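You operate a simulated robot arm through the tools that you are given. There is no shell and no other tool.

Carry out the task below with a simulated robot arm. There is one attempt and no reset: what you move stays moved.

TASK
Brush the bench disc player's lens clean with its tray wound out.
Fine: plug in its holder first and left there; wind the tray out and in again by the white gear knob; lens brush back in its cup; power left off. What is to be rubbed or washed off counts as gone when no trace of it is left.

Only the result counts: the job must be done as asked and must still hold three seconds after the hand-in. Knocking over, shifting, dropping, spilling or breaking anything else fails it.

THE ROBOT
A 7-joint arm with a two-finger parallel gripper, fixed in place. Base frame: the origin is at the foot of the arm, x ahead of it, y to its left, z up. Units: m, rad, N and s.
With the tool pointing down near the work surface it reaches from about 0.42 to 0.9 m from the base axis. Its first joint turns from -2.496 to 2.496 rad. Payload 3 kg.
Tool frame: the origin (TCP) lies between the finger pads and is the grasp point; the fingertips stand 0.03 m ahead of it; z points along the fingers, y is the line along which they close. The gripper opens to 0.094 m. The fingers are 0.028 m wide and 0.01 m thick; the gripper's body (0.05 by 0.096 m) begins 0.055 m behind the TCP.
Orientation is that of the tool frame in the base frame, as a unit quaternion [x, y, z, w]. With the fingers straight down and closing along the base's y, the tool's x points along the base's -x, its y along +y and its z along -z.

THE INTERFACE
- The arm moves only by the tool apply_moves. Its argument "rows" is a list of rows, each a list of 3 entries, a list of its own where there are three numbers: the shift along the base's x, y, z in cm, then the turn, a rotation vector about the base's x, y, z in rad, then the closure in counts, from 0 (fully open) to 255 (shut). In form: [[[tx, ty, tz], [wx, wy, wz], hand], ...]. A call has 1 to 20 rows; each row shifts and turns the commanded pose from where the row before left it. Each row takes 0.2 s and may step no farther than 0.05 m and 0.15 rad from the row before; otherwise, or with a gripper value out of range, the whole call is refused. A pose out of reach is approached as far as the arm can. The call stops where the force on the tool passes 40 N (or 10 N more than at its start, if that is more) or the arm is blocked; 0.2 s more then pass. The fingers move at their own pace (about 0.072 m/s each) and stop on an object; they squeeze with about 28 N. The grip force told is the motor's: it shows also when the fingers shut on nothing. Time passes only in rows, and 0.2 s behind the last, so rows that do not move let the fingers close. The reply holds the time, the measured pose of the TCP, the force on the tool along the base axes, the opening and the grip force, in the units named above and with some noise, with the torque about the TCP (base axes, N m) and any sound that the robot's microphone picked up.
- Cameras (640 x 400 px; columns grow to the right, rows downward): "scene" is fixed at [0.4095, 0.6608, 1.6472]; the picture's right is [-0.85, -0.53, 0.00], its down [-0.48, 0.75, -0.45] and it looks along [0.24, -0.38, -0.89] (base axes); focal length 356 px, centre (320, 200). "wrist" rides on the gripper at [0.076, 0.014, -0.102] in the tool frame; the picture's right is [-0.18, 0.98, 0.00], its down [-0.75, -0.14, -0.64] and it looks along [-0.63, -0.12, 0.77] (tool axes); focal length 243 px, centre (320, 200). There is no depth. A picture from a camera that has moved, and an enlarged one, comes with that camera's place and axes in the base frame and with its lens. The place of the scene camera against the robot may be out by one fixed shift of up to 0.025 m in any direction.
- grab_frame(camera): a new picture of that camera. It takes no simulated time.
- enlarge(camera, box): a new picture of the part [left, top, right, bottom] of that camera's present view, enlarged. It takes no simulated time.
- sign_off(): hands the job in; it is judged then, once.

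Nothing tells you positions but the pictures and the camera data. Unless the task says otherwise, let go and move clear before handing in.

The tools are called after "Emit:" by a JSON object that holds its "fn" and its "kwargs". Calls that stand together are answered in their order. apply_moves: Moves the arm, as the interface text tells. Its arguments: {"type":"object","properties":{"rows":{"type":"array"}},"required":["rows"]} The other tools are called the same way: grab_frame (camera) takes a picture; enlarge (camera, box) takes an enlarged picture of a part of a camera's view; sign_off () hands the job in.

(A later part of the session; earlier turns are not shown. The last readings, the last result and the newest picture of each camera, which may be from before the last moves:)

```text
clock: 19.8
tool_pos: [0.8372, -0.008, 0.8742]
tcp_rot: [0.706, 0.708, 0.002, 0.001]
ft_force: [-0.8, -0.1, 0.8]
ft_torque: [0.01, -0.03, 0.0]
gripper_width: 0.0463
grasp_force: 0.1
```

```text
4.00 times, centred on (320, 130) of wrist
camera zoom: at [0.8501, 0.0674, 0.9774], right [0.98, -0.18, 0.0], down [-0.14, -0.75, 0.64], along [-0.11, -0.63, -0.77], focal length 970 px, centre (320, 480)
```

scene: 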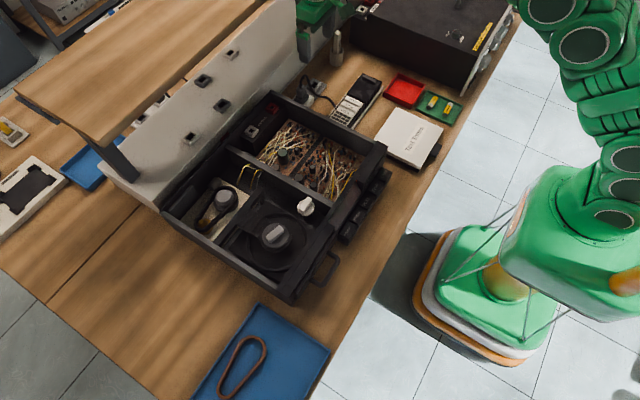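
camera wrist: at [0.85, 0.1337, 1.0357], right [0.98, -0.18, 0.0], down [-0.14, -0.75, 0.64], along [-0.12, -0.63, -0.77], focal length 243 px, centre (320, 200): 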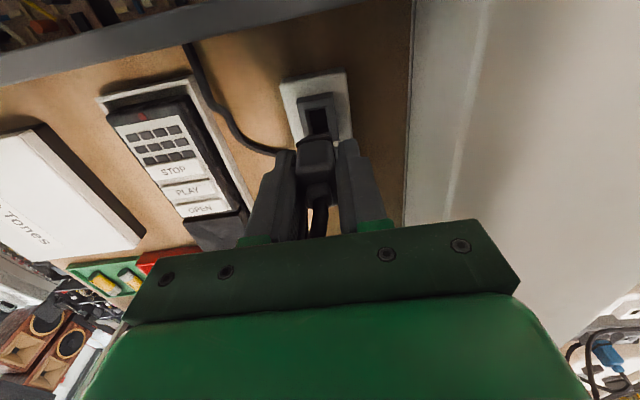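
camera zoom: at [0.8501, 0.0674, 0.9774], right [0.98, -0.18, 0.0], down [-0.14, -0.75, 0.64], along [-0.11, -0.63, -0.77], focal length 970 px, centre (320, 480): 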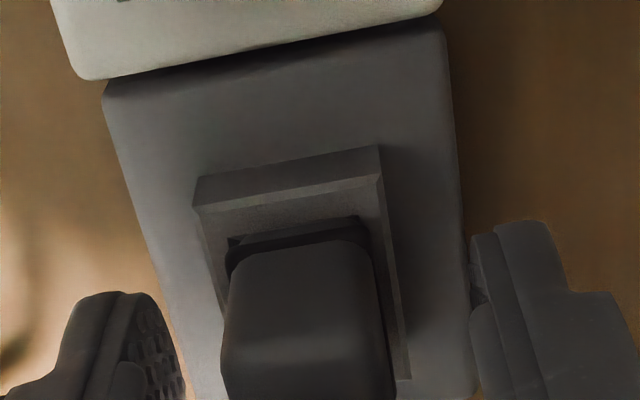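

The plug stands in the holder. To be sure it's seated, I'll regrip about 10 mm higher and press down again.

Emit:
{"fn": "apply_moves", "kwargs": {"rows": [[[-0.05, 0, 0.9], [0, 0, 0], 130], [[0, 0, 0], [0, 0, 0], 220], [[0, 0, 0], [0, 0, 0], 255], [[0, 0, 0], [0, 0, 0], 255], [[0, 0, -0.2], [0, 0, 0], 255], [[0, 0, -0.2], [0, 0, 0], 255], [[0, 0, -0.2], [0, 0, 0], 255], [[0, 0, 0], [0, 0, 0], 255]]}}

Emit:
{"fn": "enlarge", "kwargs": {"camera": "scene", "box": [306, 74, 330, 92]}}

```text
clock: 21.0
tool_pos: [0.8364, -0.009, 0.8853]
tcp_rot: [0.707, 0.707, 0.003, 0.004]
ft_force: [-9.7, -0.7, 9.3]
ft_torque: [-0.11, 0.47, 0.0]
gripper_width: 0.0191
grasp_force: 27.5
stopped in row 6: the force on the tool passed its limit at 45 N (the readings are from after the stop); the commanded pose is now the measured one
```

```text
16.00 times, centred on (318, 83) of scene
camera zoom: at [0.4095, 0.6608, 1.6472], right [-0.85, -0.53, 0.0], down [-0.48, 0.75, -0.45], along [0.24, -0.38, -0.89], focal length 5689 px, centre (352, 2072)
```

zoom: 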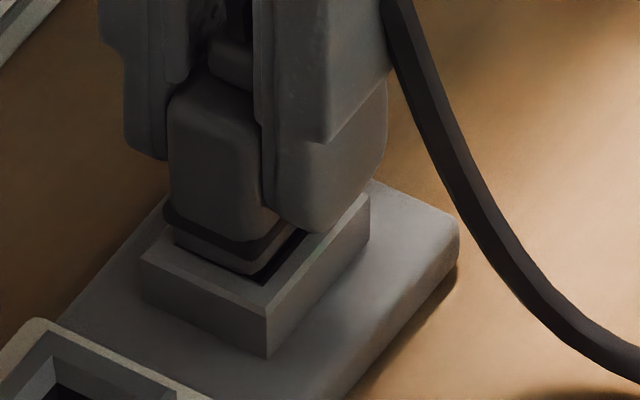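

It didn't move at 45 N, so the plug is seated. I'll let go and rise straight up.

Emit:
{"fn": "apply_moves", "kwargs": {"rows": [[[0, 0, 0], [0, 0, 0], 150], [[0, 0, 0], [0, 0, 0], 130], [[0, 0, 0], [0, 0, 0], 130], [[0, 0, 3], [0, 0, 0], 130], [[0, 0, 4], [0, 0, 0], 130], [[0, 0, 4], [0, 0, 0], 130]]}}

Emit:
{"fn": "grab_frame", "kwargs": {"camera": "wrist"}}

Emit:
{"fn": "enlarge", "kwargs": {"camera": "scene", "box": [290, 20, 390, 100]}}

```text
clock: 22.4
tool_pos: [0.8368, -0.0073, 0.9949]
tcp_rot: [0.706, 0.708, 0.002, 0.003]
ft_force: [-0.4, 0.2, 0.5]
ft_torque: [0.01, 0.0, 0.0]
gripper_width: 0.0462
grasp_force: 0.1
```

```text
taken
camera wrist: at [0.85, 0.0673, 1.0986], right [0.98, -0.18, 0.01], down [-0.14, -0.75, 0.64], along [-0.11, -0.63, -0.77], focal length 243 px, centre (320, 200)
```

wrist: 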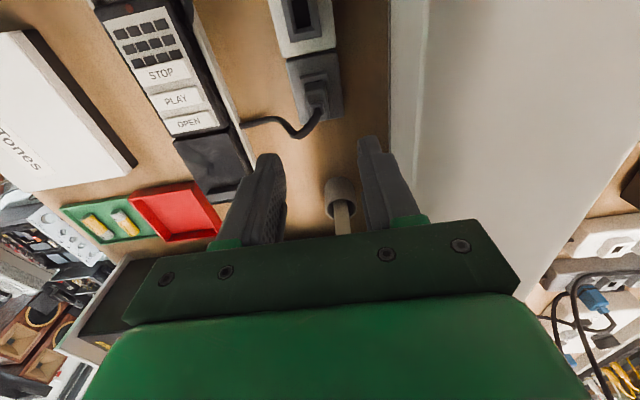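

```text
5.00 times, centred on (340, 60) of scene
camera zoom: at [0.4095, 0.6608, 1.6472], right [-0.85, -0.53, 0.0], down [-0.48, 0.75, -0.45], along [0.24, -0.38, -0.89], focal length 1778 px, centre (220, 900)
```

zoom: 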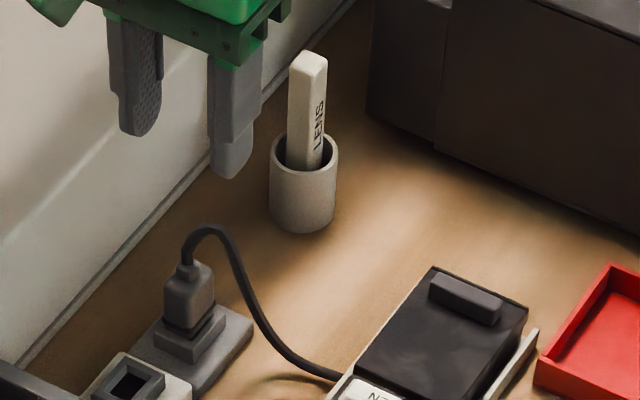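

The plug is in its holder. Next is the white gear knob, so I'll move above it and look closely.

Emit:
{"fn": "apply_moves", "kwargs": {"rows": [[[-2, 3.5, 1], [0, 0, 0], 130], [[-2, 3.5, 1], [0, 0, 0], 130], [[-2, 3.5, 1], [0, 0, 0], 130], [[-2, 3.5, 1], [0, 0, 0], 130], [[-2, 3.5, 1], [0, 0, 0], 130], [[-2, 3.5, 0], [0, 0, 0], 130], [[-2, 3.5, 0], [0, 0, 0], 130], [[-2, 3.5, 0], [0, 0, 0], 130], [[-2, 3.5, 0], [0, 0, 0], 130], [[-1, 2.2, 0], [0, 0, 0], 130]]}}

Emit:
{"fn": "grab_frame", "kwargs": {"camera": "wrist"}}

Emit:
{"fn": "enlarge", "kwargs": {"camera": "wrist", "box": [240, 0, 400, 140]}}

Emit:
{"fn": "enlarge", "kwargs": {"camera": "scene", "box": [160, 80, 400, 310]}}

```text
clock: 24.6
tool_pos: [0.6463, 0.3294, 1.0461]
tcp_rot: [0.706, 0.708, 0.002, 0.002]
ft_force: [-0.1, 0.1, -0.4]
ft_torque: [0.01, -0.03, -0.01]
gripper_width: 0.0462
grasp_force: 0.0
```

```text
taken
camera wrist: at [0.66, 0.405, 1.1484], right [0.98, -0.18, 0.01], down [-0.14, -0.75, 0.64], along [-0.11, -0.63, -0.77], focal length 243 px, centre (320, 200)
```

wrist: 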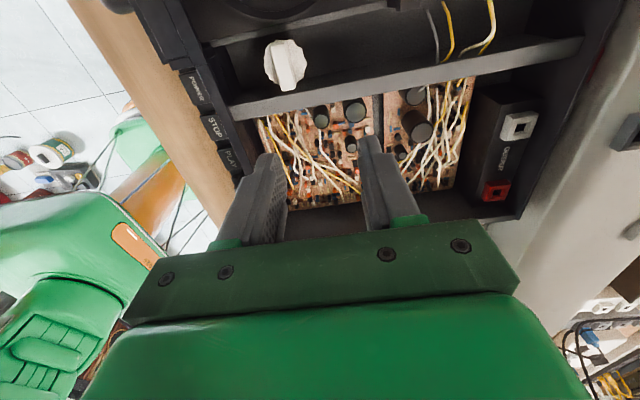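

```text
2.86 times, centred on (320, 70) of wrist
camera zoom: at [0.66, 0.405, 1.1484], right [0.98, -0.18, 0.01], down [-0.14, -0.75, 0.64], along [-0.11, -0.63, -0.77], focal length 693 px, centre (320, 571)
```

zoom: 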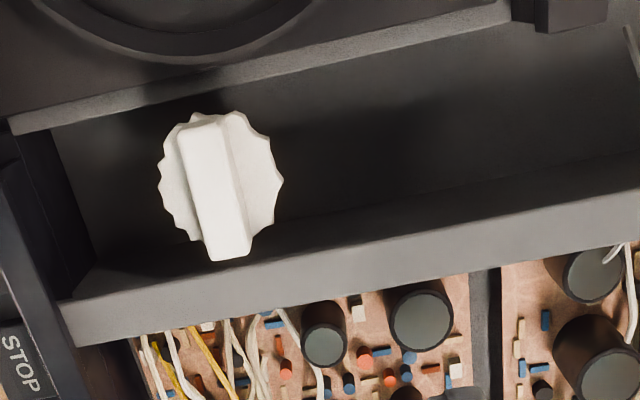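

```text
1.74 times, centred on (280, 195) of scene
camera zoom: at [0.4095, 0.6608, 1.6472], right [-0.85, -0.53, 0.0], down [-0.48, 0.75, -0.45], along [0.24, -0.38, -0.89], focal length 618 px, centre (390, 209)
```

zoom: 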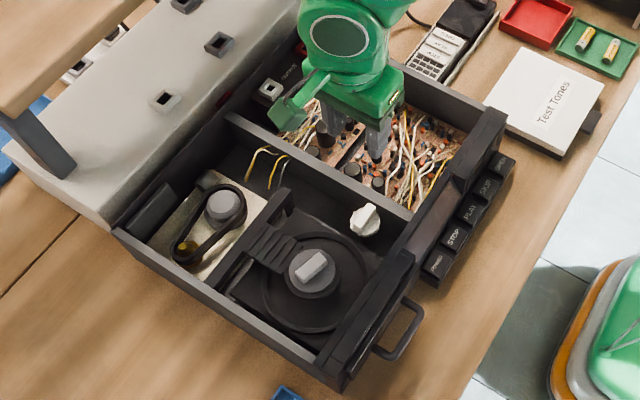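

I get the top of the knob's bar at about (0.619, 0.364, 0.905), with the divider wall close by on its -y side. I'll take a closer, lower look.

Emit:
{"fn": "apply_moves", "kwargs": {"rows": [[[-0.9, 2.2, -2.4], [0, 0.0057, 0], 130], [[-0.9, 2.2, -2.4], [0, 0, 0], 130], [[-0.9, 2.2, -2.4], [0, 0, 0], 130]]}}

Emit:
{"fn": "grab_frame", "kwargs": {"camera": "wrist"}}

Emit:
{"fn": "enlarge", "kwargs": {"camera": "wrist", "box": [240, 40, 400, 180]}}

Emit:
{"fn": "enlarge", "kwargs": {"camera": "scene", "box": [270, 170, 350, 240]}}

```text
clock: 25.4
tool_pos: [0.6192, 0.3954, 0.9715]
tcp_rot: [0.706, 0.708, 0.0, 0.0]
ft_force: [-0.7, -0.2, 0.7]
ft_torque: [-0.01, -0.04, -0.01]
gripper_width: 0.0462
grasp_force: 0.2
```

```text
taken
camera wrist: at [0.6334, 0.4701, 1.0748], right [0.98, -0.18, 0.0], down [-0.14, -0.75, 0.64], along [-0.12, -0.63, -0.77], focal length 243 px, centre (320, 200)
```

wrist: 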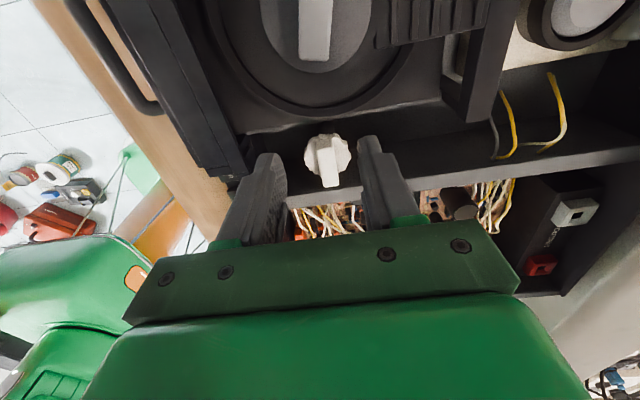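

```text
2.86 times, centred on (320, 110) of wrist
camera zoom: at [0.6334, 0.4701, 1.0748], right [0.98, -0.18, 0.0], down [-0.14, -0.75, 0.64], along [-0.12, -0.63, -0.77], focal length 693 px, centre (320, 457)
```

zoom: 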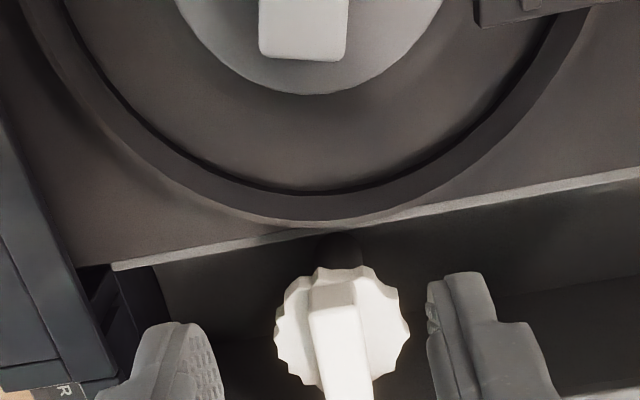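

```text
5.71 times, centred on (310, 205) of scene
camera zoom: at [0.4095, 0.6608, 1.6472], right [-0.85, -0.53, 0.0], down [-0.48, 0.75, -0.45], along [0.24, -0.38, -0.89], focal length 2032 px, centre (377, 171)
```

zoom: 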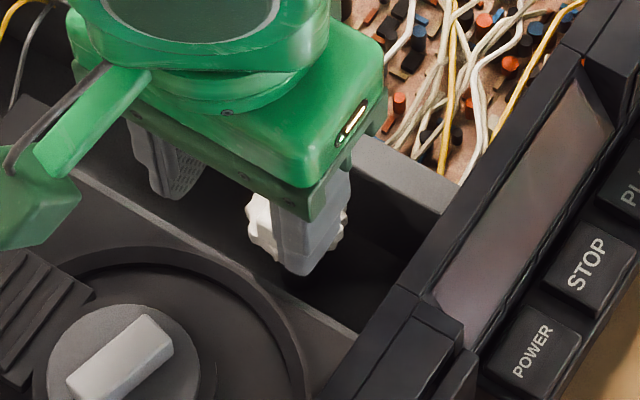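

The bar spans z 0.892–0.905, is about 12 mm wide and lies along y, on an axis near (0.620, 0.3655). I'll grip only the bar, with the fingertips at about z 0.894.

Emit:
{"fn": "apply_moves", "kwargs": {"rows": [[[0.1, -1.5, 0], [0, 0, 0], 150], [[0, -1.5, 0], [0, 0, 0], 150], [[0, 0, -1.6], [0, 0, 0], 150], [[0, 0, -1.6], [0, 0, 0], 150], [[0, 0, -1.5], [0, 0, 0], 150], [[0, 0, 0], [0, 0, 0], 150]]}}

Emit:
{"fn": "grab_frame", "kwargs": {"camera": "wrist"}}

Emit:
{"fn": "enlarge", "kwargs": {"camera": "wrist", "box": [240, 80, 400, 220]}}

Emit:
{"fn": "enlarge", "kwargs": {"camera": "scene", "box": [270, 170, 350, 240]}}

```text
clock: 26.8
tool_pos: [0.6208, 0.3644, 0.9259]
tcp_rot: [0.707, 0.708, 0.001, 0.001]
ft_force: [0.8, -0.3, 0.4]
ft_torque: [0.02, -0.02, 0.02]
gripper_width: 0.0387
grasp_force: 0.0
```

```text
taken
camera wrist: at [0.6343, 0.4403, 1.0276], right [0.98, -0.18, 0.0], down [-0.14, -0.75, 0.64], along [-0.12, -0.63, -0.77], focal length 243 px, centre (320, 200)
```

wrist: 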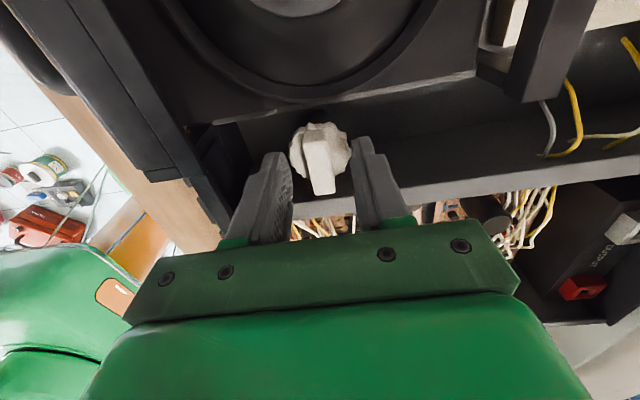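

```text
2.86 times, centred on (320, 150) of wrist
camera zoom: at [0.6343, 0.4403, 1.0276], right [0.98, -0.18, 0.0], down [-0.14, -0.75, 0.64], along [-0.12, -0.63, -0.77], focal length 693 px, centre (320, 343)
```

zoom: 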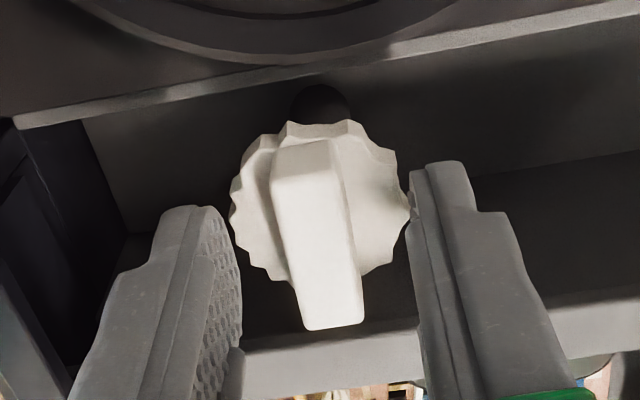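

```text
5.71 times, centred on (310, 205) of scene
camera zoom: at [0.4095, 0.6608, 1.6472], right [-0.85, -0.53, 0.0], down [-0.48, 0.75, -0.45], along [0.24, -0.38, -0.89], focal length 2032 px, centre (377, 171)
```

zoom: 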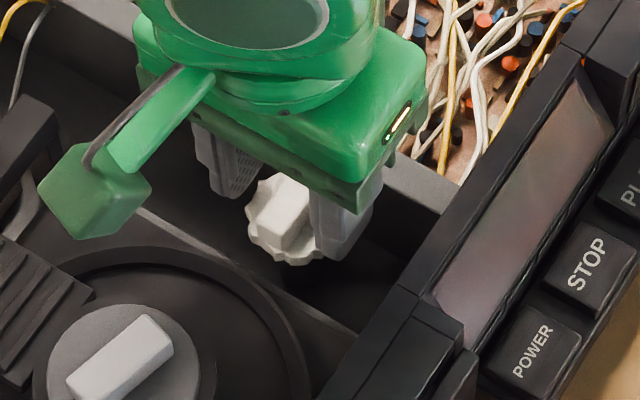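

Emit:
{"fn": "apply_moves", "kwargs": {"rows": [[[0, 0, -0.15], [0, 0, 0], 150], [[0, 0, 0], [0, 0, 0], 220], [[0, 0, 0], [0, 0, 0], 255], [[0, 0, 0], [0, 0, 0], 255]]}}

Emit:
{"fn": "enlarge", "kwargs": {"camera": "wrist", "box": [240, 80, 400, 220]}}

```text
clock: 27.8
tool_pos: [0.6198, 0.3651, 0.9233]
tcp_rot: [0.707, 0.708, 0.001, 0.0]
ft_force: [-3.7, 1.6, -0.8]
ft_torque: [0.28, 0.09, -0.05]
gripper_width: 0.0138
grasp_force: 45.1
```

```text
2.86 times, centred on (320, 150) of wrist
camera zoom: at [0.634, 0.4402, 1.0262], right [0.98, -0.18, 0.0], down [-0.14, -0.75, 0.64], along [-0.12, -0.63, -0.77], focal length 693 px, centre (320, 343)
```

zoom: 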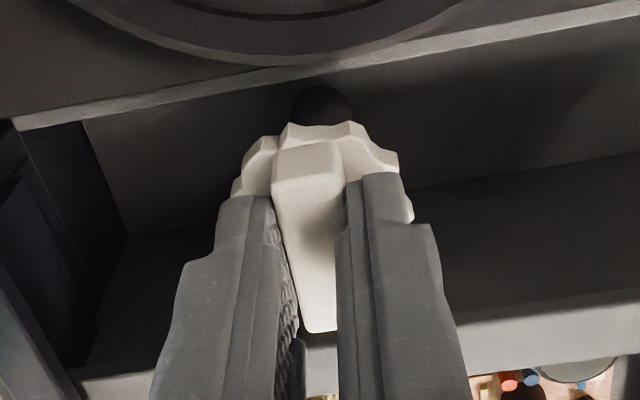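

I have the bar. I'll turn slightly counter-clockwise and see which way the tray moves.

Emit:
{"fn": "apply_moves", "kwargs": {"rows": [[[0, 0, 0], [0, 0, 0.1], 255], [[0, 0, 0], [0, 0, 0.1], 255], [[0, 0, 0], [0, 0, 0.1], 255], [[0, 0, 0], [0, 0, 0.1], 255]]}}

Emit:
{"fn": "grab_frame", "kwargs": {"camera": "scene"}}

Emit:
{"fn": "grab_frame", "kwargs": {"camera": "wrist"}}

```text
clock: 28.8
tool_pos: [0.6194, 0.3654, 0.924]
tcp_rot: [0.552, 0.834, 0.001, 0.0]
ft_force: [-14.8, 10.1, -2.6]
ft_torque: [0.23, 0.33, -1.78]
gripper_width: 0.0255
grasp_force: 44.6
```

```text
taken
```

scene: 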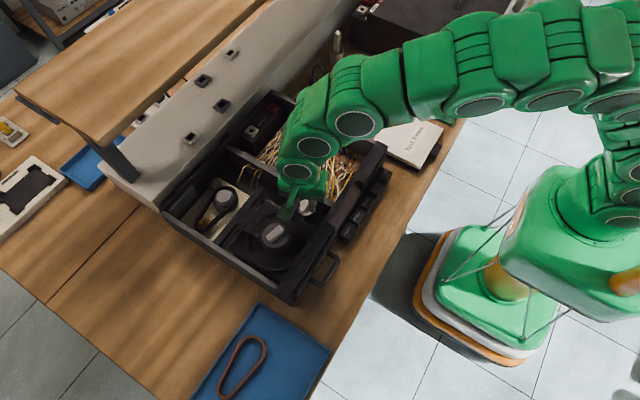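

```text
taken
camera wrist: at [0.603, 0.4404, 1.0264], right [0.98, 0.22, 0.0], down [0.17, -0.75, 0.64], along [0.14, -0.63, -0.77], focal length 243 px, centre (320, 200)
```

wrist: 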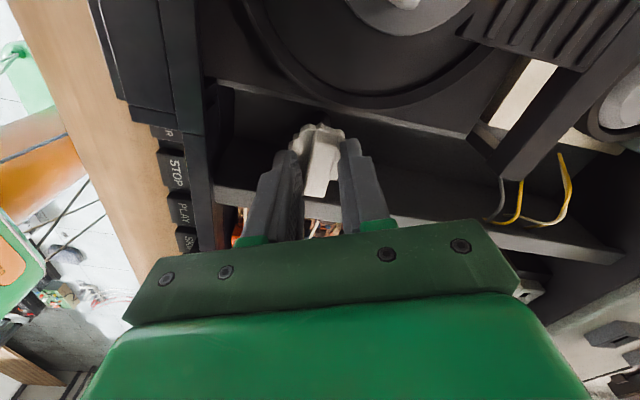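

The knob resists counter-clockwise, so that is the in stop. I'll go back and turn clockwise.

Emit:
{"fn": "apply_moves", "kwargs": {"rows": [[[0, 0, 0], [0, 0, -0.1], 255], [[0, 0, 0], [0, 0, -0.1], 255], [[0, 0, 0], [0, 0, -0.1], 255], [[0, 0, 0], [0, 0, -0.1], 255], [[0, 0, 0], [0, 0, 0], 255]]}}

Emit:
{"fn": "apply_moves", "kwargs": {"rows": [[[0, 0, 0], [0, 0, -0.08], 255], [[0, 0, 0], [0, 0, -0.08], 255], [[0, 0, 0], [0, 0, -0.08], 255], [[0, 0, 0], [0, 0, 0], 255]]}}

Emit:
{"fn": "enlarge", "kwargs": {"camera": "scene", "box": [210, 160, 370, 310]}}

Emit:
{"fn": "grab_frame", "kwargs": {"camera": "wrist"}}

```text
clock: 30.0
tool_pos: [0.6207, 0.3634, 0.9248]
tcp_rot: [0.707, 0.707, 0.0, 0.0]
ft_force: [-20.3, -18.5, 1.5]
ft_torque: [-0.47, 0.57, 0.02]
gripper_width: 0.0141
grasp_force: 45.0
```

```text
clock: 31.0
tool_pos: [0.6197, 0.3639, 0.923]
tcp_rot: [0.786, 0.618, 0.0, 0.0]
ft_force: [-8.0, -24.2, -2.3]
ft_torque: [-1.58, 0.43, 0.03]
gripper_width: 0.0138
grasp_force: 44.6
```

```text
2.67 times, centred on (290, 235) of scene
camera zoom: at [0.4095, 0.6608, 1.6472], right [-0.85, -0.53, 0.0], down [-0.48, 0.75, -0.45], along [0.24, -0.38, -0.89], focal length 948 px, centre (400, 107)
```

zoom: 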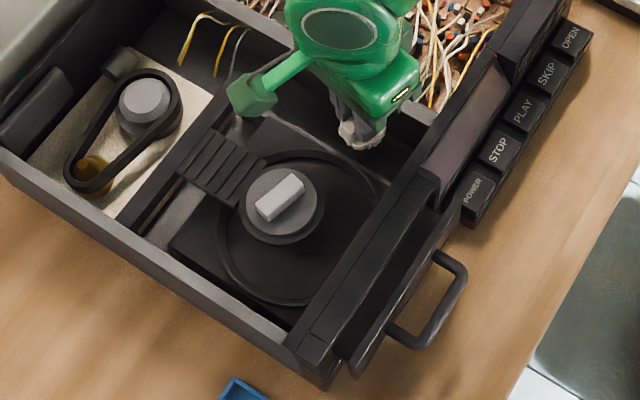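

```text
taken
camera wrist: at [0.6519, 0.4337, 1.0263], right [0.91, -0.41, 0.0], down [-0.32, -0.7, 0.64], along [-0.26, -0.59, -0.77], focal length 243 px, centre (320, 200)
```

wrist: 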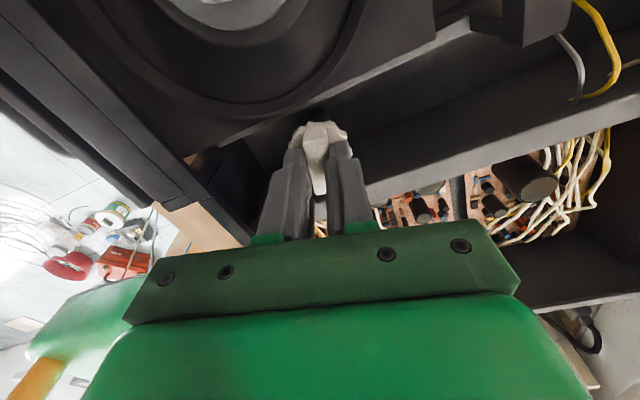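

Clockwise winds the tray out. There is some side load, so I'll ease the position a little toward -y and -x and go on turning.

Emit:
{"fn": "apply_moves", "kwargs": {"rows": [[[-0.05, -0.15, 0], [0, 0, 0], 255], [[0, 0, 0], [0, 0, 0], 255]]}}

Emit:
{"fn": "apply_moves", "kwargs": {"rows": [[[0, 0, 0], [0, 0, -0.1], 255], [[0, 0, 0], [0, 0, -0.1], 255], [[0, 0, 0], [0, 0, -0.1], 255], [[0, 0, 0], [0, 0, 0], 255]]}}

```text
clock: 31.6
tool_pos: [0.6197, 0.3642, 0.9227]
tcp_rot: [0.786, 0.618, 0.002, -0.001]
ft_force: [4.1, -6.2, -14.2]
ft_torque: [-0.43, -0.08, 0.01]
gripper_width: 0.0139
grasp_force: 44.7
```

```text
clock: 32.6
tool_pos: [0.6192, 0.3638, 0.923]
tcp_rot: [0.87, 0.493, 0.0, 0.0]
ft_force: [10.3, 5.8, -15.7]
ft_torque: [0.52, -0.4, 0.01]
gripper_width: 0.0139
grasp_force: 45.2
```

Emit:
{"fn": "apply_moves", "kwargs": {"rows": [[[0.05, 0, -0.1], [0, 0, -0.12], 255], [[0, 0, 0], [0, 0, -0.12], 255], [[0, 0, 0], [0, 0, -0.12], 255], [[0, 0, 0], [0, 0, -0.12], 255], [[0, 0, 0], [0, 0, -0.12], 255], [[0, 0, 0], [0, 0, 0], 255]]}}

Emit:
{"fn": "grab_frame", "kwargs": {"camera": "scene"}}

```text
clock: 34.0
tool_pos: [0.6201, 0.3636, 0.9233]
tcp_rot: [0.962, 0.273, 0.001, -0.001]
ft_force: [-8.3, -3.8, 21.3]
ft_torque: [-0.49, 0.98, 0.02]
gripper_width: 0.0139
grasp_force: 45.1
out of reach, approached as far as the arm can: row 5
```

```text
taken
```

scene: 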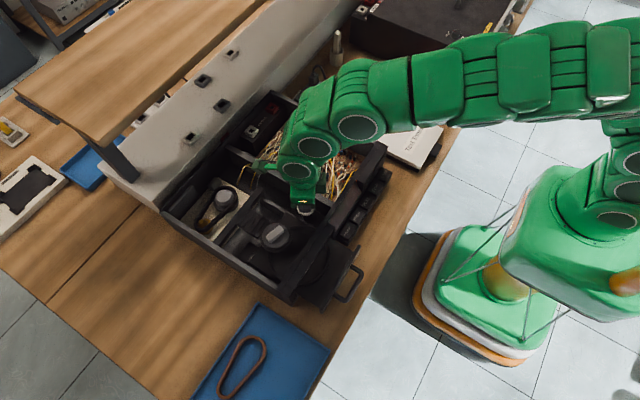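

The wrist is at its turning limit. I'll release, rise, turn back 180° and regrip.

Emit:
{"fn": "apply_moves", "kwargs": {"rows": [[[0, 0, 0], [0, 0, 0], 150], [[0, 0, 0], [0, 0, 0], 150], [[0, 0, 1.5], [0, 0, 0], 150], [[0, 0, 1.5], [0, 0, 0.1], 150], [[0, 0, 0], [0, 0, 0.15], 150], [[0, 0, 0], [0, 0, 0.15], 150], [[0, 0, 0], [0, 0, 0.15], 150], [[0, 0, 0], [0, 0, 0.15], 150], [[0, 0, 0], [0, 0, 0.15], 150], [[0, 0, 0], [0, 0, 0.15], 150], [[0, 0, 0], [0, 0, 0.15], 150], [[0, 0, 0], [0, 0, 0.15], 150], [[0, 0, 0], [0, 0, 0.15], 150], [[0, 0, 0], [0, 0, 0.15], 150], [[0, 0, 0], [0, 0, 0.15], 150], [[0, 0, 0], [0, 0, 0.15], 150]]}}

Emit:
{"fn": "enlarge", "kwargs": {"camera": "scene", "box": [210, 160, 370, 310]}}

Emit:
{"fn": "grab_frame", "kwargs": {"camera": "wrist"}}

```text
clock: 37.4
tool_pos: [0.6195, 0.3625, 0.9525]
tcp_rot: [0.337, 0.941, 0.001, 0.0]
ft_force: [-0.2, 0.3, -0.4]
ft_torque: [0.0, -0.01, 0.0]
gripper_width: 0.0388
grasp_force: 0.0
```

```text
2.67 times, centred on (290, 235) of scene
camera zoom: at [0.4095, 0.6608, 1.6472], right [-0.85, -0.53, 0.0], down [-0.48, 0.75, -0.45], along [0.24, -0.38, -0.89], focal length 948 px, centre (400, 107)
```

zoom: 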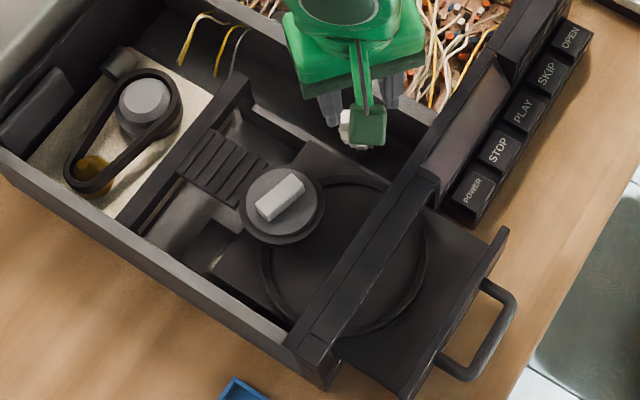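

```text
taken
camera wrist: at [0.5705, 0.4219, 1.0554], right [0.77, 0.64, 0.0], down [0.49, -0.59, 0.64], along [0.41, -0.49, -0.77], focal length 243 px, centre (320, 200)
```

wrist: 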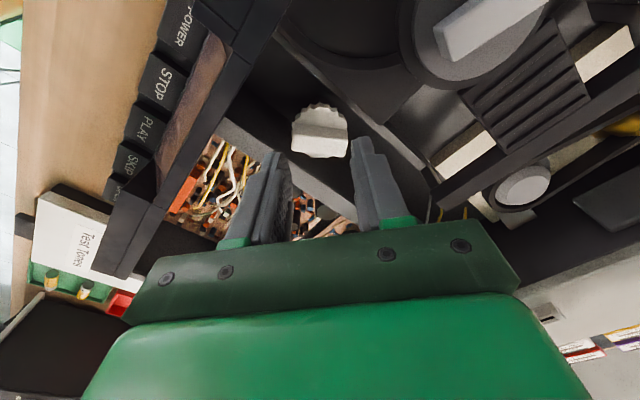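

Emit:
{"fn": "apply_moves", "kwargs": {"rows": [[[0, 0, 0], [0, 0, 0.15], 150], [[0, 0, 0], [0, 0, 0.15], 150], [[0, 0, 0], [0, 0, 0.15], 150], [[0, 0, 0], [0, 0, 0.15], 150], [[0, 0, 0], [0, 0, 0.15], 150], [[0, 0, 0], [0, 0, 0.15], 150], [[0, 0, 0], [0, 0, 0.15], 150], [[0, 0, 0], [0, 0, 0.15], 150], [[0, 0, 0], [0, 0, 0.04], 150], [[0, 0, 0], [0, 0, 0], 150]]}}

Emit:
{"fn": "grab_frame", "kwargs": {"camera": "wrist"}}

Emit:
{"fn": "enlarge", "kwargs": {"camera": "wrist", "box": [240, 60, 400, 200]}}

```text
clock: 39.6
tool_pos: [0.6193, 0.3632, 0.9531]
tcp_rot: [-0.271, 0.963, 0.0, 0.0]
ft_force: [0.4, -0.1, 0.4]
ft_torque: [0.0, 0.0, -0.04]
gripper_width: 0.0387
grasp_force: 0.0
```

```text
taken
camera wrist: at [0.548, 0.3349, 1.0555], right [-0.36, 0.93, 0.0], down [0.72, 0.27, 0.64], along [0.6, 0.23, -0.77], focal length 243 px, centre (320, 200)
```

wrist: 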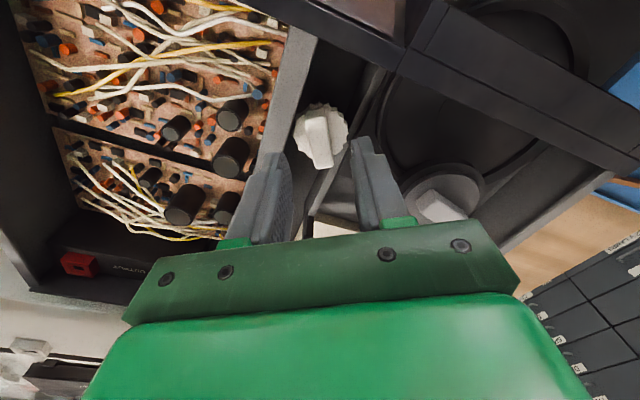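

```text
2.86 times, centred on (320, 130) of wrist
camera zoom: at [0.548, 0.3349, 1.0555], right [-0.36, 0.93, 0.0], down [0.72, 0.27, 0.64], along [0.6, 0.23, -0.77], focal length 693 px, centre (320, 400)
```

zoom: 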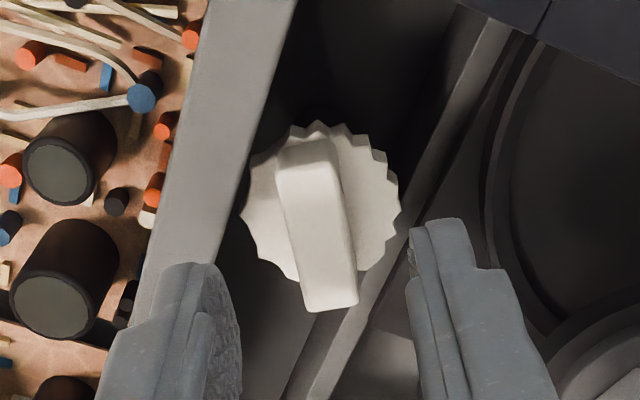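

The bar lines up again. I'll lower with a narrower opening and grip.

Emit:
{"fn": "apply_moves", "kwargs": {"rows": [[[0.05, 0.05, 0], [0, 0, 0], 180], [[0, 0, -1.4], [0, 0, 0], 180], [[0, 0, -1.4], [0, 0, 0], 180], [[0, 0, 0], [0, 0, 0], 180], [[0, 0, 0], [0, 0, 0], 255], [[0, 0, 0], [0, 0, 0], 255]]}}

Emit:
{"fn": "enlarge", "kwargs": {"camera": "wrist", "box": [240, 80, 400, 220]}}

```text
clock: 41.0
tool_pos: [0.6212, 0.363, 0.9239]
tcp_rot: [-0.271, 0.963, 0.001, -0.001]
ft_force: [-0.1, -0.1, -4.0]
ft_torque: [0.22, -0.32, -0.02]
gripper_width: 0.014
grasp_force: 45.3
```

```text
2.86 times, centred on (320, 150) of wrist
camera zoom: at [0.5487, 0.3355, 1.0272], right [-0.36, 0.93, 0.0], down [0.72, 0.27, 0.64], along [0.6, 0.23, -0.77], focal length 693 px, centre (320, 343)
```

zoom: 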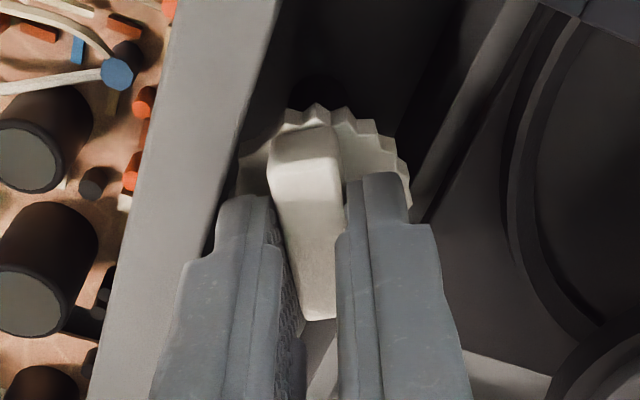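

Emit:
{"fn": "apply_moves", "kwargs": {"rows": [[[0, 0, 0], [0, 0, -0.12], 255], [[0, 0, 0], [0, 0, -0.12], 255], [[0, 0, 0], [0, 0, -0.12], 255], [[0, 0, 0], [0, 0, -0.12], 255], [[0, 0, 0], [0, 0, 0], 255]]}}

Emit:
{"fn": "enlarge", "kwargs": {"camera": "scene", "box": [210, 160, 370, 310]}}

```text
clock: 42.2
tool_pos: [0.6213, 0.3638, 0.9241]
tcp_rot: [-0.034, 0.999, -0.001, -0.001]
ft_force: [5.8, -6.9, -19.9]
ft_torque: [-0.13, -1.15, -0.02]
gripper_width: 0.0141
grasp_force: 45.1
```

```text
2.67 times, centred on (290, 235) of scene
camera zoom: at [0.4095, 0.6608, 1.6472], right [-0.85, -0.53, 0.0], down [-0.48, 0.75, -0.45], along [0.24, -0.38, -0.89], focal length 948 px, centre (400, 107)
```

zoom: 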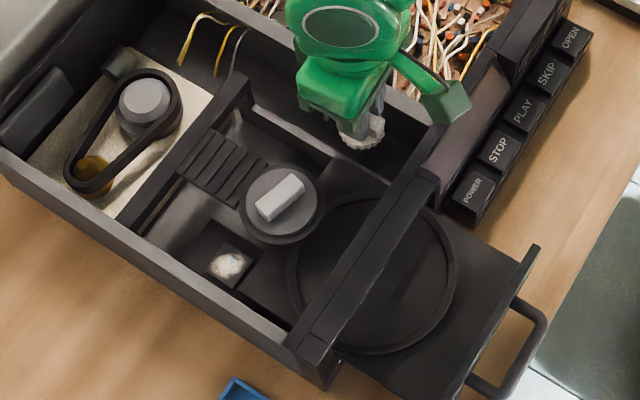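

The dusty lens is coming into view. I'll go on winding until the tray reaches its stop.

Emit:
{"fn": "apply_moves", "kwargs": {"rows": [[[0, 0, -0.12], [0, 0, -0.1], 255], [[0, 0, 0], [0, 0, -0.1], 255], [[0, 0, 0], [0, 0, -0.1], 255], [[0, 0, 0], [0, 0, -0.1], 255], [[0, 0, 0], [0, 0, 0], 255]]}}

Emit:
{"fn": "enlarge", "kwargs": {"camera": "scene", "box": [210, 160, 370, 310]}}

```text
clock: 43.4
tool_pos: [0.6211, 0.3627, 0.9239]
tcp_rot: [0.166, 0.986, 0.001, 0.0]
ft_force: [-4.1, -31.3, 20.7]
ft_torque: [-0.73, 0.45, 0.01]
gripper_width: 0.0136
grasp_force: 45.7
```

```text
2.67 times, centred on (290, 235) of scene
camera zoom: at [0.4095, 0.6608, 1.6472], right [-0.85, -0.53, 0.0], down [-0.48, 0.75, -0.45], along [0.24, -0.38, -0.89], focal length 948 px, centre (400, 107)
```

zoom: 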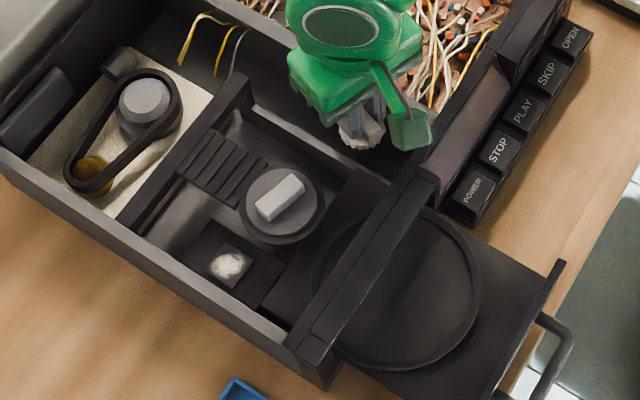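

Emit:
{"fn": "apply_moves", "kwargs": {"rows": [[[0, -0.15, 0.08], [0, 0, 0], 255], [[0, 0, 0], [0, 0, 0], 255]]}}

Emit:
{"fn": "apply_moves", "kwargs": {"rows": [[[0, 0, 0], [0, 0, -0.1], 255], [[0, 0, 0], [0, 0, -0.1], 255], [[0, 0, 0], [0, 0, -0.1], 255], [[0, 0, 0], [0, 0, 0], 255]]}}

Emit:
{"fn": "enlarge", "kwargs": {"camera": "scene", "box": [210, 160, 370, 310]}}

```text
clock: 44.0
tool_pos: [0.6215, 0.3623, 0.9252]
tcp_rot: [0.165, 0.986, 0.001, 0.0]
ft_force: [5.8, -8.3, -1.1]
ft_torque: [-0.55, -1.22, 0.02]
gripper_width: 0.0135
grasp_force: 45.4
```

```text
clock: 45.0
tool_pos: [0.6209, 0.3619, 0.9236]
tcp_rot: [0.31, 0.951, 0.001, 0.001]
ft_force: [6.0, -0.4, -2.2]
ft_torque: [-0.62, -0.92, -0.03]
gripper_width: 0.0137
grasp_force: 44.9
```

```text
2.67 times, centred on (290, 235) of scene
camera zoom: at [0.4095, 0.6608, 1.6472], right [-0.85, -0.53, 0.0], down [-0.48, 0.75, -0.45], along [0.24, -0.38, -0.89], focal length 948 px, centre (400, 107)
```

zoom: 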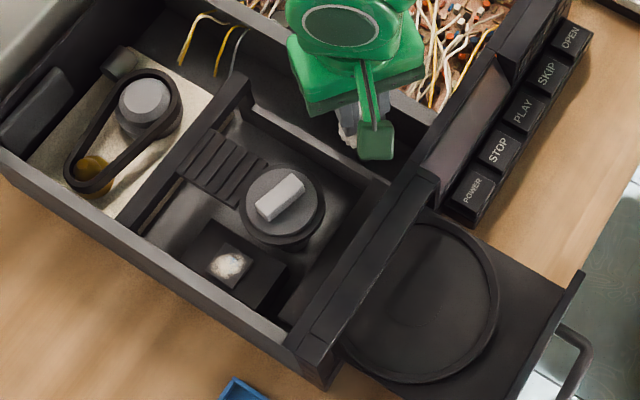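

Emit:
{"fn": "apply_moves", "kwargs": {"rows": [[[0, 0, 0], [0, 0, -0.1], 255], [[0, 0, 0], [0, 0, -0.1], 255], [[0, 0, 0], [0, 0, -0.1], 255], [[0, 0, 0], [0, 0, 0], 255]]}}

Emit:
{"fn": "enlarge", "kwargs": {"camera": "scene", "box": [210, 160, 370, 310]}}

```text
clock: 46.0
tool_pos: [0.6197, 0.3622, 0.9248]
tcp_rot: [0.45, 0.893, -0.001, 0.0]
ft_force: [-0.7, -2.1, 9.3]
ft_torque: [0.51, 0.54, 0.01]
gripper_width: 0.0138
grasp_force: 45.4
```

```text
2.67 times, centred on (290, 235) of scene
camera zoom: at [0.4095, 0.6608, 1.6472], right [-0.85, -0.53, 0.0], down [-0.48, 0.75, -0.45], along [0.24, -0.38, -0.89], focal length 948 px, centre (400, 107)
```

zoom: 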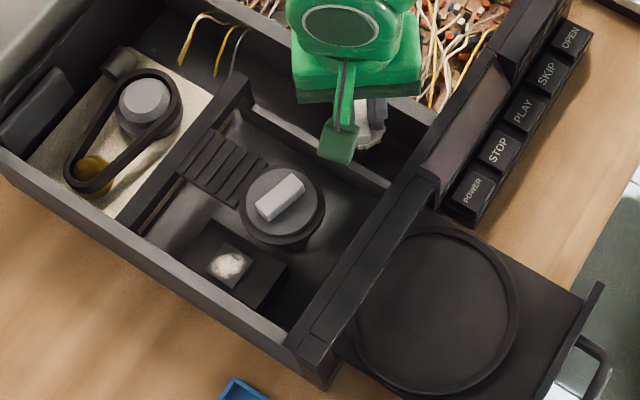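

Emit:
{"fn": "apply_moves", "kwargs": {"rows": [[[0, 0, 0], [0, 0, -0.08], 255], [[0, 0, 0], [0, 0, -0.08], 255], [[0, 0, 0], [0, 0, -0.08], 255], [[0, 0, 0], [0, 0, 0], 255]]}}

Emit:
{"fn": "enlarge", "kwargs": {"camera": "scene", "box": [210, 160, 370, 310]}}

```text
clock: 47.0
tool_pos: [0.6208, 0.3632, 0.9239]
tcp_rot: [0.553, 0.833, 0.0, 0.0]
ft_force: [-14.2, -1.3, 13.1]
ft_torque: [-0.44, 0.24, 0.04]
gripper_width: 0.0141
grasp_force: 45.0
```

```text
2.67 times, centred on (290, 235) of scene
camera zoom: at [0.4095, 0.6608, 1.6472], right [-0.85, -0.53, 0.0], down [-0.48, 0.75, -0.45], along [0.24, -0.38, -0.89], focal length 948 px, centre (400, 107)
```

zoom: 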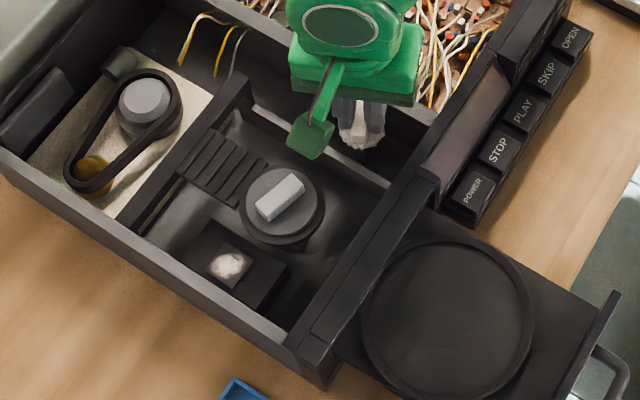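

Emit:
{"fn": "apply_moves", "kwargs": {"rows": [[[-0.05, 0, 0.03], [0, 0, -0.08], 255], [[0, 0, 0], [0, 0, -0.08], 255], [[0, 0, 0], [0, 0, -0.08], 255], [[0, 0, 0], [0, 0, 0], 255]]}}

Emit:
{"fn": "apply_moves", "kwargs": {"rows": [[[0, 0, 0], [0, 0, -0.08], 255], [[0, 0, 0], [0, 0, -0.08], 255], [[0, 0, 0], [0, 0, 0], 255]]}}

Emit:
{"fn": "enlarge", "kwargs": {"camera": "scene", "box": [210, 160, 370, 310]}}

```text
clock: 48.0
tool_pos: [0.6201, 0.3614, 0.9254]
tcp_rot: [0.648, 0.761, 0.0, -0.001]
ft_force: [-4.4, -0.5, -2.8]
ft_torque: [-0.68, 0.0, 1.1]
gripper_width: 0.0138
grasp_force: 44.9
```

```text
clock: 48.8
tool_pos: [0.6194, 0.3618, 0.9235]
tcp_rot: [0.708, 0.707, 0.0, -0.001]
ft_force: [-10.0, -7.3, -1.8]
ft_torque: [-0.47, 0.15, 1.51]
gripper_width: 0.0182
grasp_force: 44.9
```

```text
2.67 times, centred on (290, 235) of scene
camera zoom: at [0.4095, 0.6608, 1.6472], right [-0.85, -0.53, 0.0], down [-0.48, 0.75, -0.45], along [0.24, -0.38, -0.89], focal length 948 px, centre (400, 107)
```

zoom: 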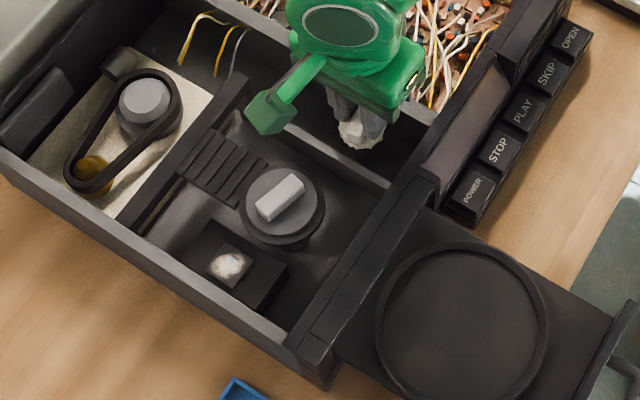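

The tray has reached its out stop and the lens is fully exposed. I'll ease off, release the knob, rise and go to look at the brush.

Emit:
{"fn": "apply_moves", "kwargs": {"rows": [[[0, 0, 0], [0, 0, 0.08], 255], [[0, 0, 0], [0, 0, 0.08], 255], [[0, 0, 0], [0, 0, 0], 150], [[0, 0, 0], [0, 0, 0], 150], [[0, 0, 2], [0, 0, 0], 150], [[0, 0, 4], [0, 0, 0], 120], [[0, 0, 4], [0, 0, 0], 120]]}}

Emit:
{"fn": "grab_frame", "kwargs": {"camera": "scene"}}

Emit:
{"fn": "grab_frame", "kwargs": {"camera": "wrist"}}

```text
clock: 50.4
tool_pos: [0.6205, 0.3612, 1.0244]
tcp_rot: [0.648, 0.761, -0.001, 0.0]
ft_force: [0.8, 0.6, 0.7]
ft_torque: [-0.05, 0.0, 0.01]
gripper_width: 0.0497
grasp_force: 0.1
```

```text
taken
```

scene: 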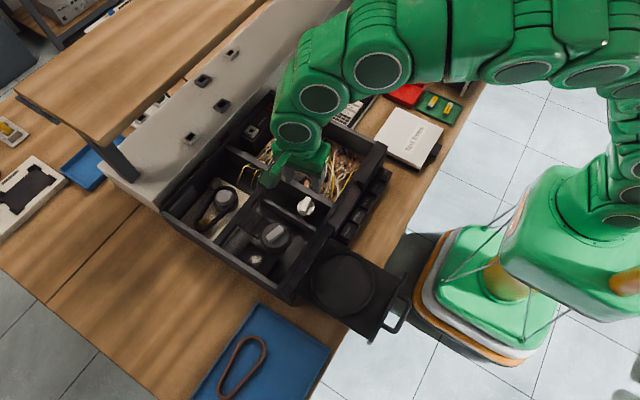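

```text
taken
camera wrist: at [0.6224, 0.4387, 1.1277], right [1.0, -0.03, 0.0], down [-0.02, -0.77, 0.64], along [-0.02, -0.64, -0.77], focal length 243 px, centre (320, 200)
```

wrist: 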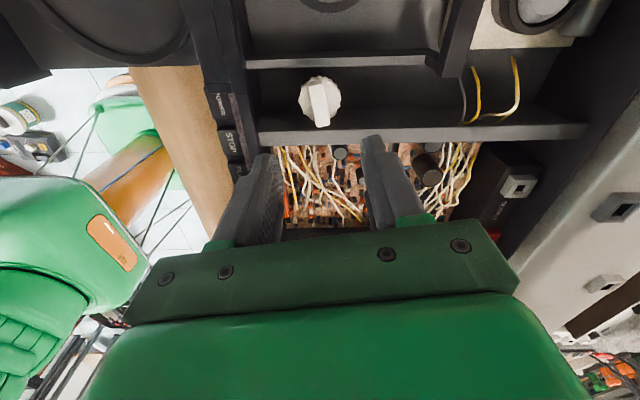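

Emit:
{"fn": "apply_moves", "kwargs": {"rows": [[[0.5, 3.3, 0], [0, 0, -0.08], 120], [[0.5, 3.3, 0], [0, 0, -0.08], 120], [[0.5, 3.3, 0], [0, 0, 0], 120], [[0.5, 3.3, 0], [0, 0, 0], 120], [[0.5, 0, 0], [0, 0, 0], 120]]}}

Emit:
{"fn": "grab_frame", "kwargs": {"camera": "wrist"}}

Emit:
{"fn": "enlarge", "kwargs": {"camera": "wrist", "box": [220, 0, 420, 140]}}

Emit:
{"fn": "enlarge", "kwargs": {"camera": "scene", "box": [230, 220, 300, 290]}}

```text
clock: 51.6
tool_pos: [0.6458, 0.4946, 1.0257]
tcp_rot: [0.707, 0.707, 0.001, 0.0]
ft_force: [-0.5, -0.6, -0.6]
ft_torque: [0.0, -0.02, 0.01]
gripper_width: 0.0496
grasp_force: 0.0
```

```text
taken
camera wrist: at [0.66, 0.5703, 1.1283], right [0.98, -0.18, 0.0], down [-0.14, -0.75, 0.64], along [-0.12, -0.63, -0.77], focal length 243 px, centre (320, 200)
```

wrist: 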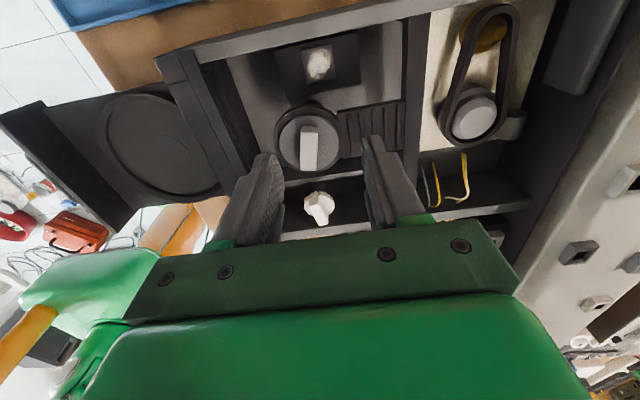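

```text
2.86 times, centred on (320, 70) of wrist
camera zoom: at [0.66, 0.5703, 1.1283], right [0.98, -0.18, 0.0], down [-0.14, -0.75, 0.64], along [-0.12, -0.63, -0.77], focal length 693 px, centre (320, 571)
```

zoom: 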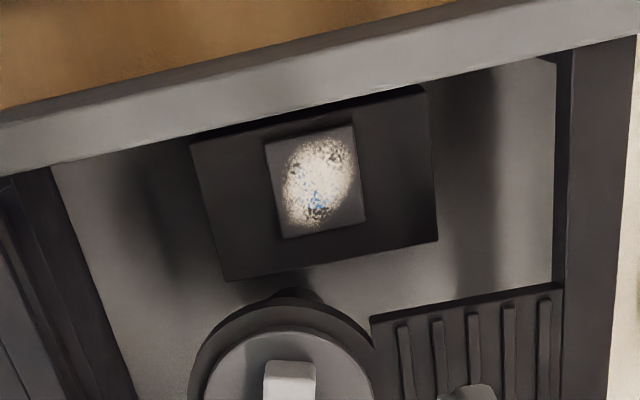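

```text
5.71 times, centred on (265, 255) of scene
camera zoom: at [0.4095, 0.6608, 1.6472], right [-0.85, -0.53, 0.0], down [-0.48, 0.75, -0.45], along [0.24, -0.38, -0.89], focal length 2032 px, centre (634, -114)
```

zoom: 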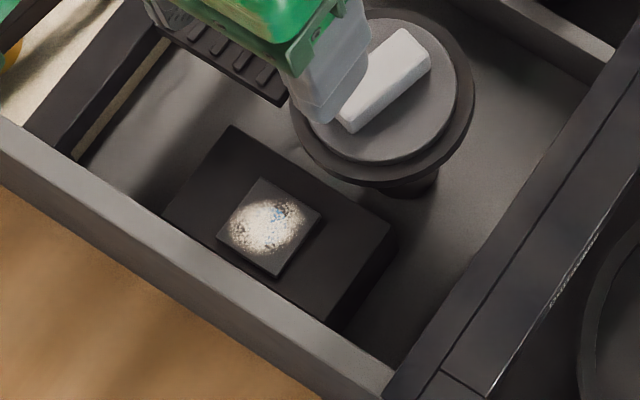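

Emit:
{"fn": "apply_moves", "kwargs": {"rows": [[[0, 3.5, -1], [0, 0, 0], 120], [[0, 3.5, -1], [0, 0, 0], 120], [[0, 0, 0], [0, 0, 0], 120]]}}

Emit:
{"fn": "grab_frame", "kwargs": {"camera": "wrist"}}

Emit:
{"fn": "enlarge", "kwargs": {"camera": "wrist", "box": [220, 40, 420, 180]}}

```text
clock: 52.4
tool_pos: [0.6458, 0.5647, 1.0053]
tcp_rot: [0.707, 0.707, 0.0, 0.0]
ft_force: [0.1, 0.5, 0.0]
ft_torque: [0.0, 0.02, 0.01]
gripper_width: 0.0499
grasp_force: 0.0
```

```text
taken
camera wrist: at [0.6604, 0.6393, 1.1079], right [0.98, -0.18, 0.0], down [-0.14, -0.75, 0.64], along [-0.12, -0.63, -0.77], focal length 243 px, centre (320, 200)
```

wrist: 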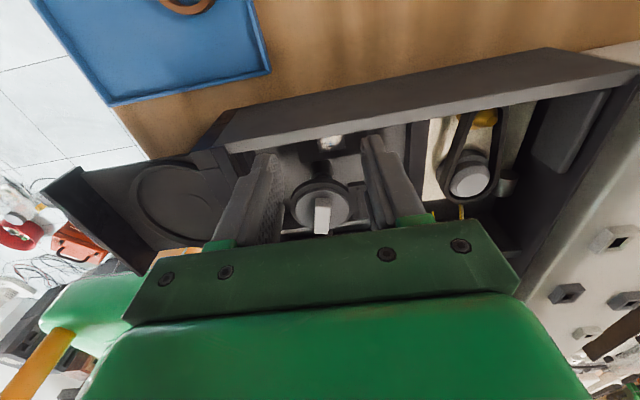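

```text
2.86 times, centred on (320, 110) of wrist
camera zoom: at [0.6604, 0.6393, 1.1079], right [0.98, -0.18, 0.0], down [-0.14, -0.75, 0.64], along [-0.12, -0.63, -0.77], focal length 693 px, centre (320, 457)
```

zoom: 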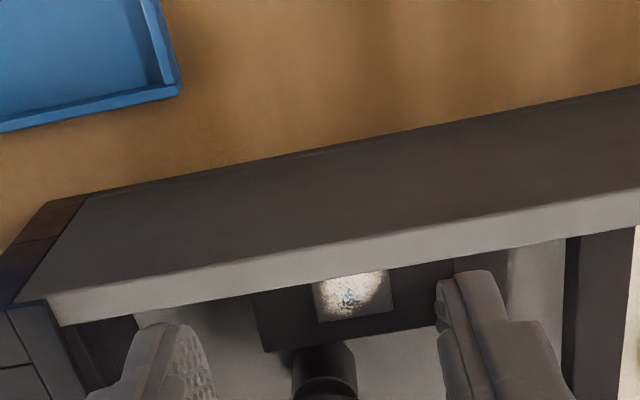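

The lens plate's centre is at about (0.650, 0.522, 0.862), and the side wall's top is at z 0.903. Now I'll go to the brush cup.

Emit:
{"fn": "apply_moves", "kwargs": {"rows": [[[1.1, -4.2, 2], [0, 0, 0], 120], [[1.1, -4.2, 2], [0, 0, 0], 120], [[1.1, -4.2, 2], [0, 0, 0], 120], [[1.1, -4.2, 0], [0, 0, 0], 120], [[1.1, -4.2, 0], [0, 0, 0], 120], [[1.1, -4.2, 0], [0, 0, 0], 120], [[1.1, -4.2, 0], [0, 0, 0], 120], [[1.1, -4.2, 0], [0, 0, 0], 120], [[1.1, -4.2, 0], [0, 0, 0], 120], [[1.1, -4.2, 0], [0, 0, 0], 120], [[1.1, -4.2, 0], [0, 0, 0], 120], [[1.1, -4.2, 0], [0, 0, 0], 120], [[1.1, -4.2, 0], [0, 0, 0], 120], [[1.1, -4.2, 0], [0, 0, 0], 120]]}}

Emit:
{"fn": "grab_frame", "kwargs": {"camera": "wrist"}}

Emit:
{"fn": "enlarge", "kwargs": {"camera": "wrist", "box": [240, 40, 400, 180]}}

Emit:
{"fn": "enlarge", "kwargs": {"camera": "scene", "box": [300, 10, 380, 80]}}

```text
clock: 55.4
tool_pos: [0.7989, -0.0253, 1.0632]
tcp_rot: [0.707, 0.707, 0.0, 0.0]
ft_force: [-0.4, 0.1, -0.3]
ft_torque: [-0.03, -0.02, 0.01]
gripper_width: 0.0497
grasp_force: 0.1
```

```text
taken
camera wrist: at [0.8135, 0.0508, 1.1673], right [0.98, -0.18, 0.0], down [-0.14, -0.75, 0.64], along [-0.12, -0.63, -0.77], focal length 243 px, centre (320, 200)
```

wrist: 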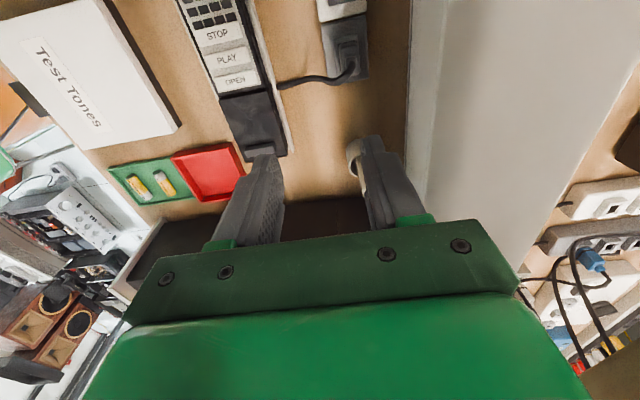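

```text
2.86 times, centred on (320, 110) of wrist
camera zoom: at [0.8135, 0.0508, 1.1673], right [0.98, -0.18, 0.0], down [-0.14, -0.75, 0.64], along [-0.12, -0.63, -0.77], focal length 693 px, centre (320, 457)
```

zoom: 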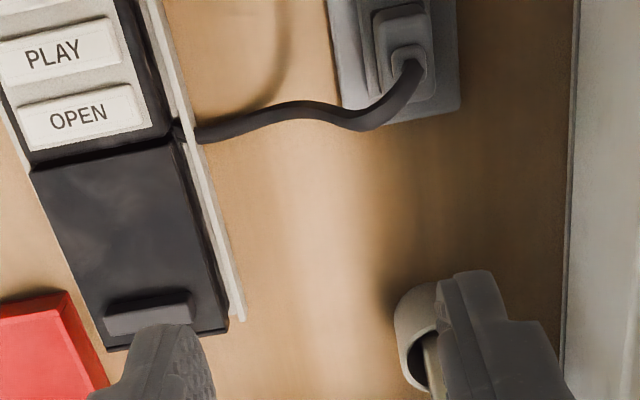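

```text
5.71 times, centred on (340, 45) of scene
camera zoom: at [0.4095, 0.6608, 1.6472], right [-0.85, -0.53, 0.0], down [-0.48, 0.75, -0.45], along [0.24, -0.38, -0.89], focal length 2032 px, centre (206, 1086)
```

zoom: 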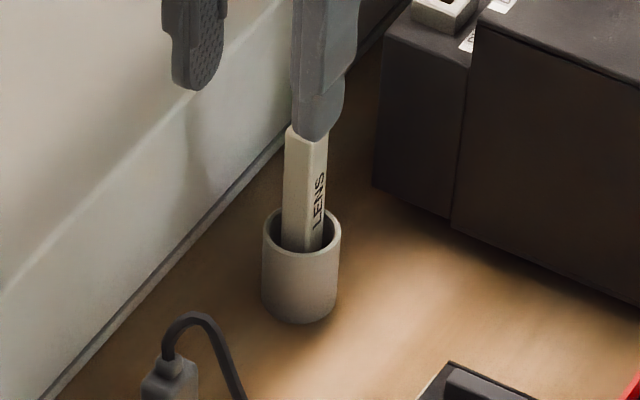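

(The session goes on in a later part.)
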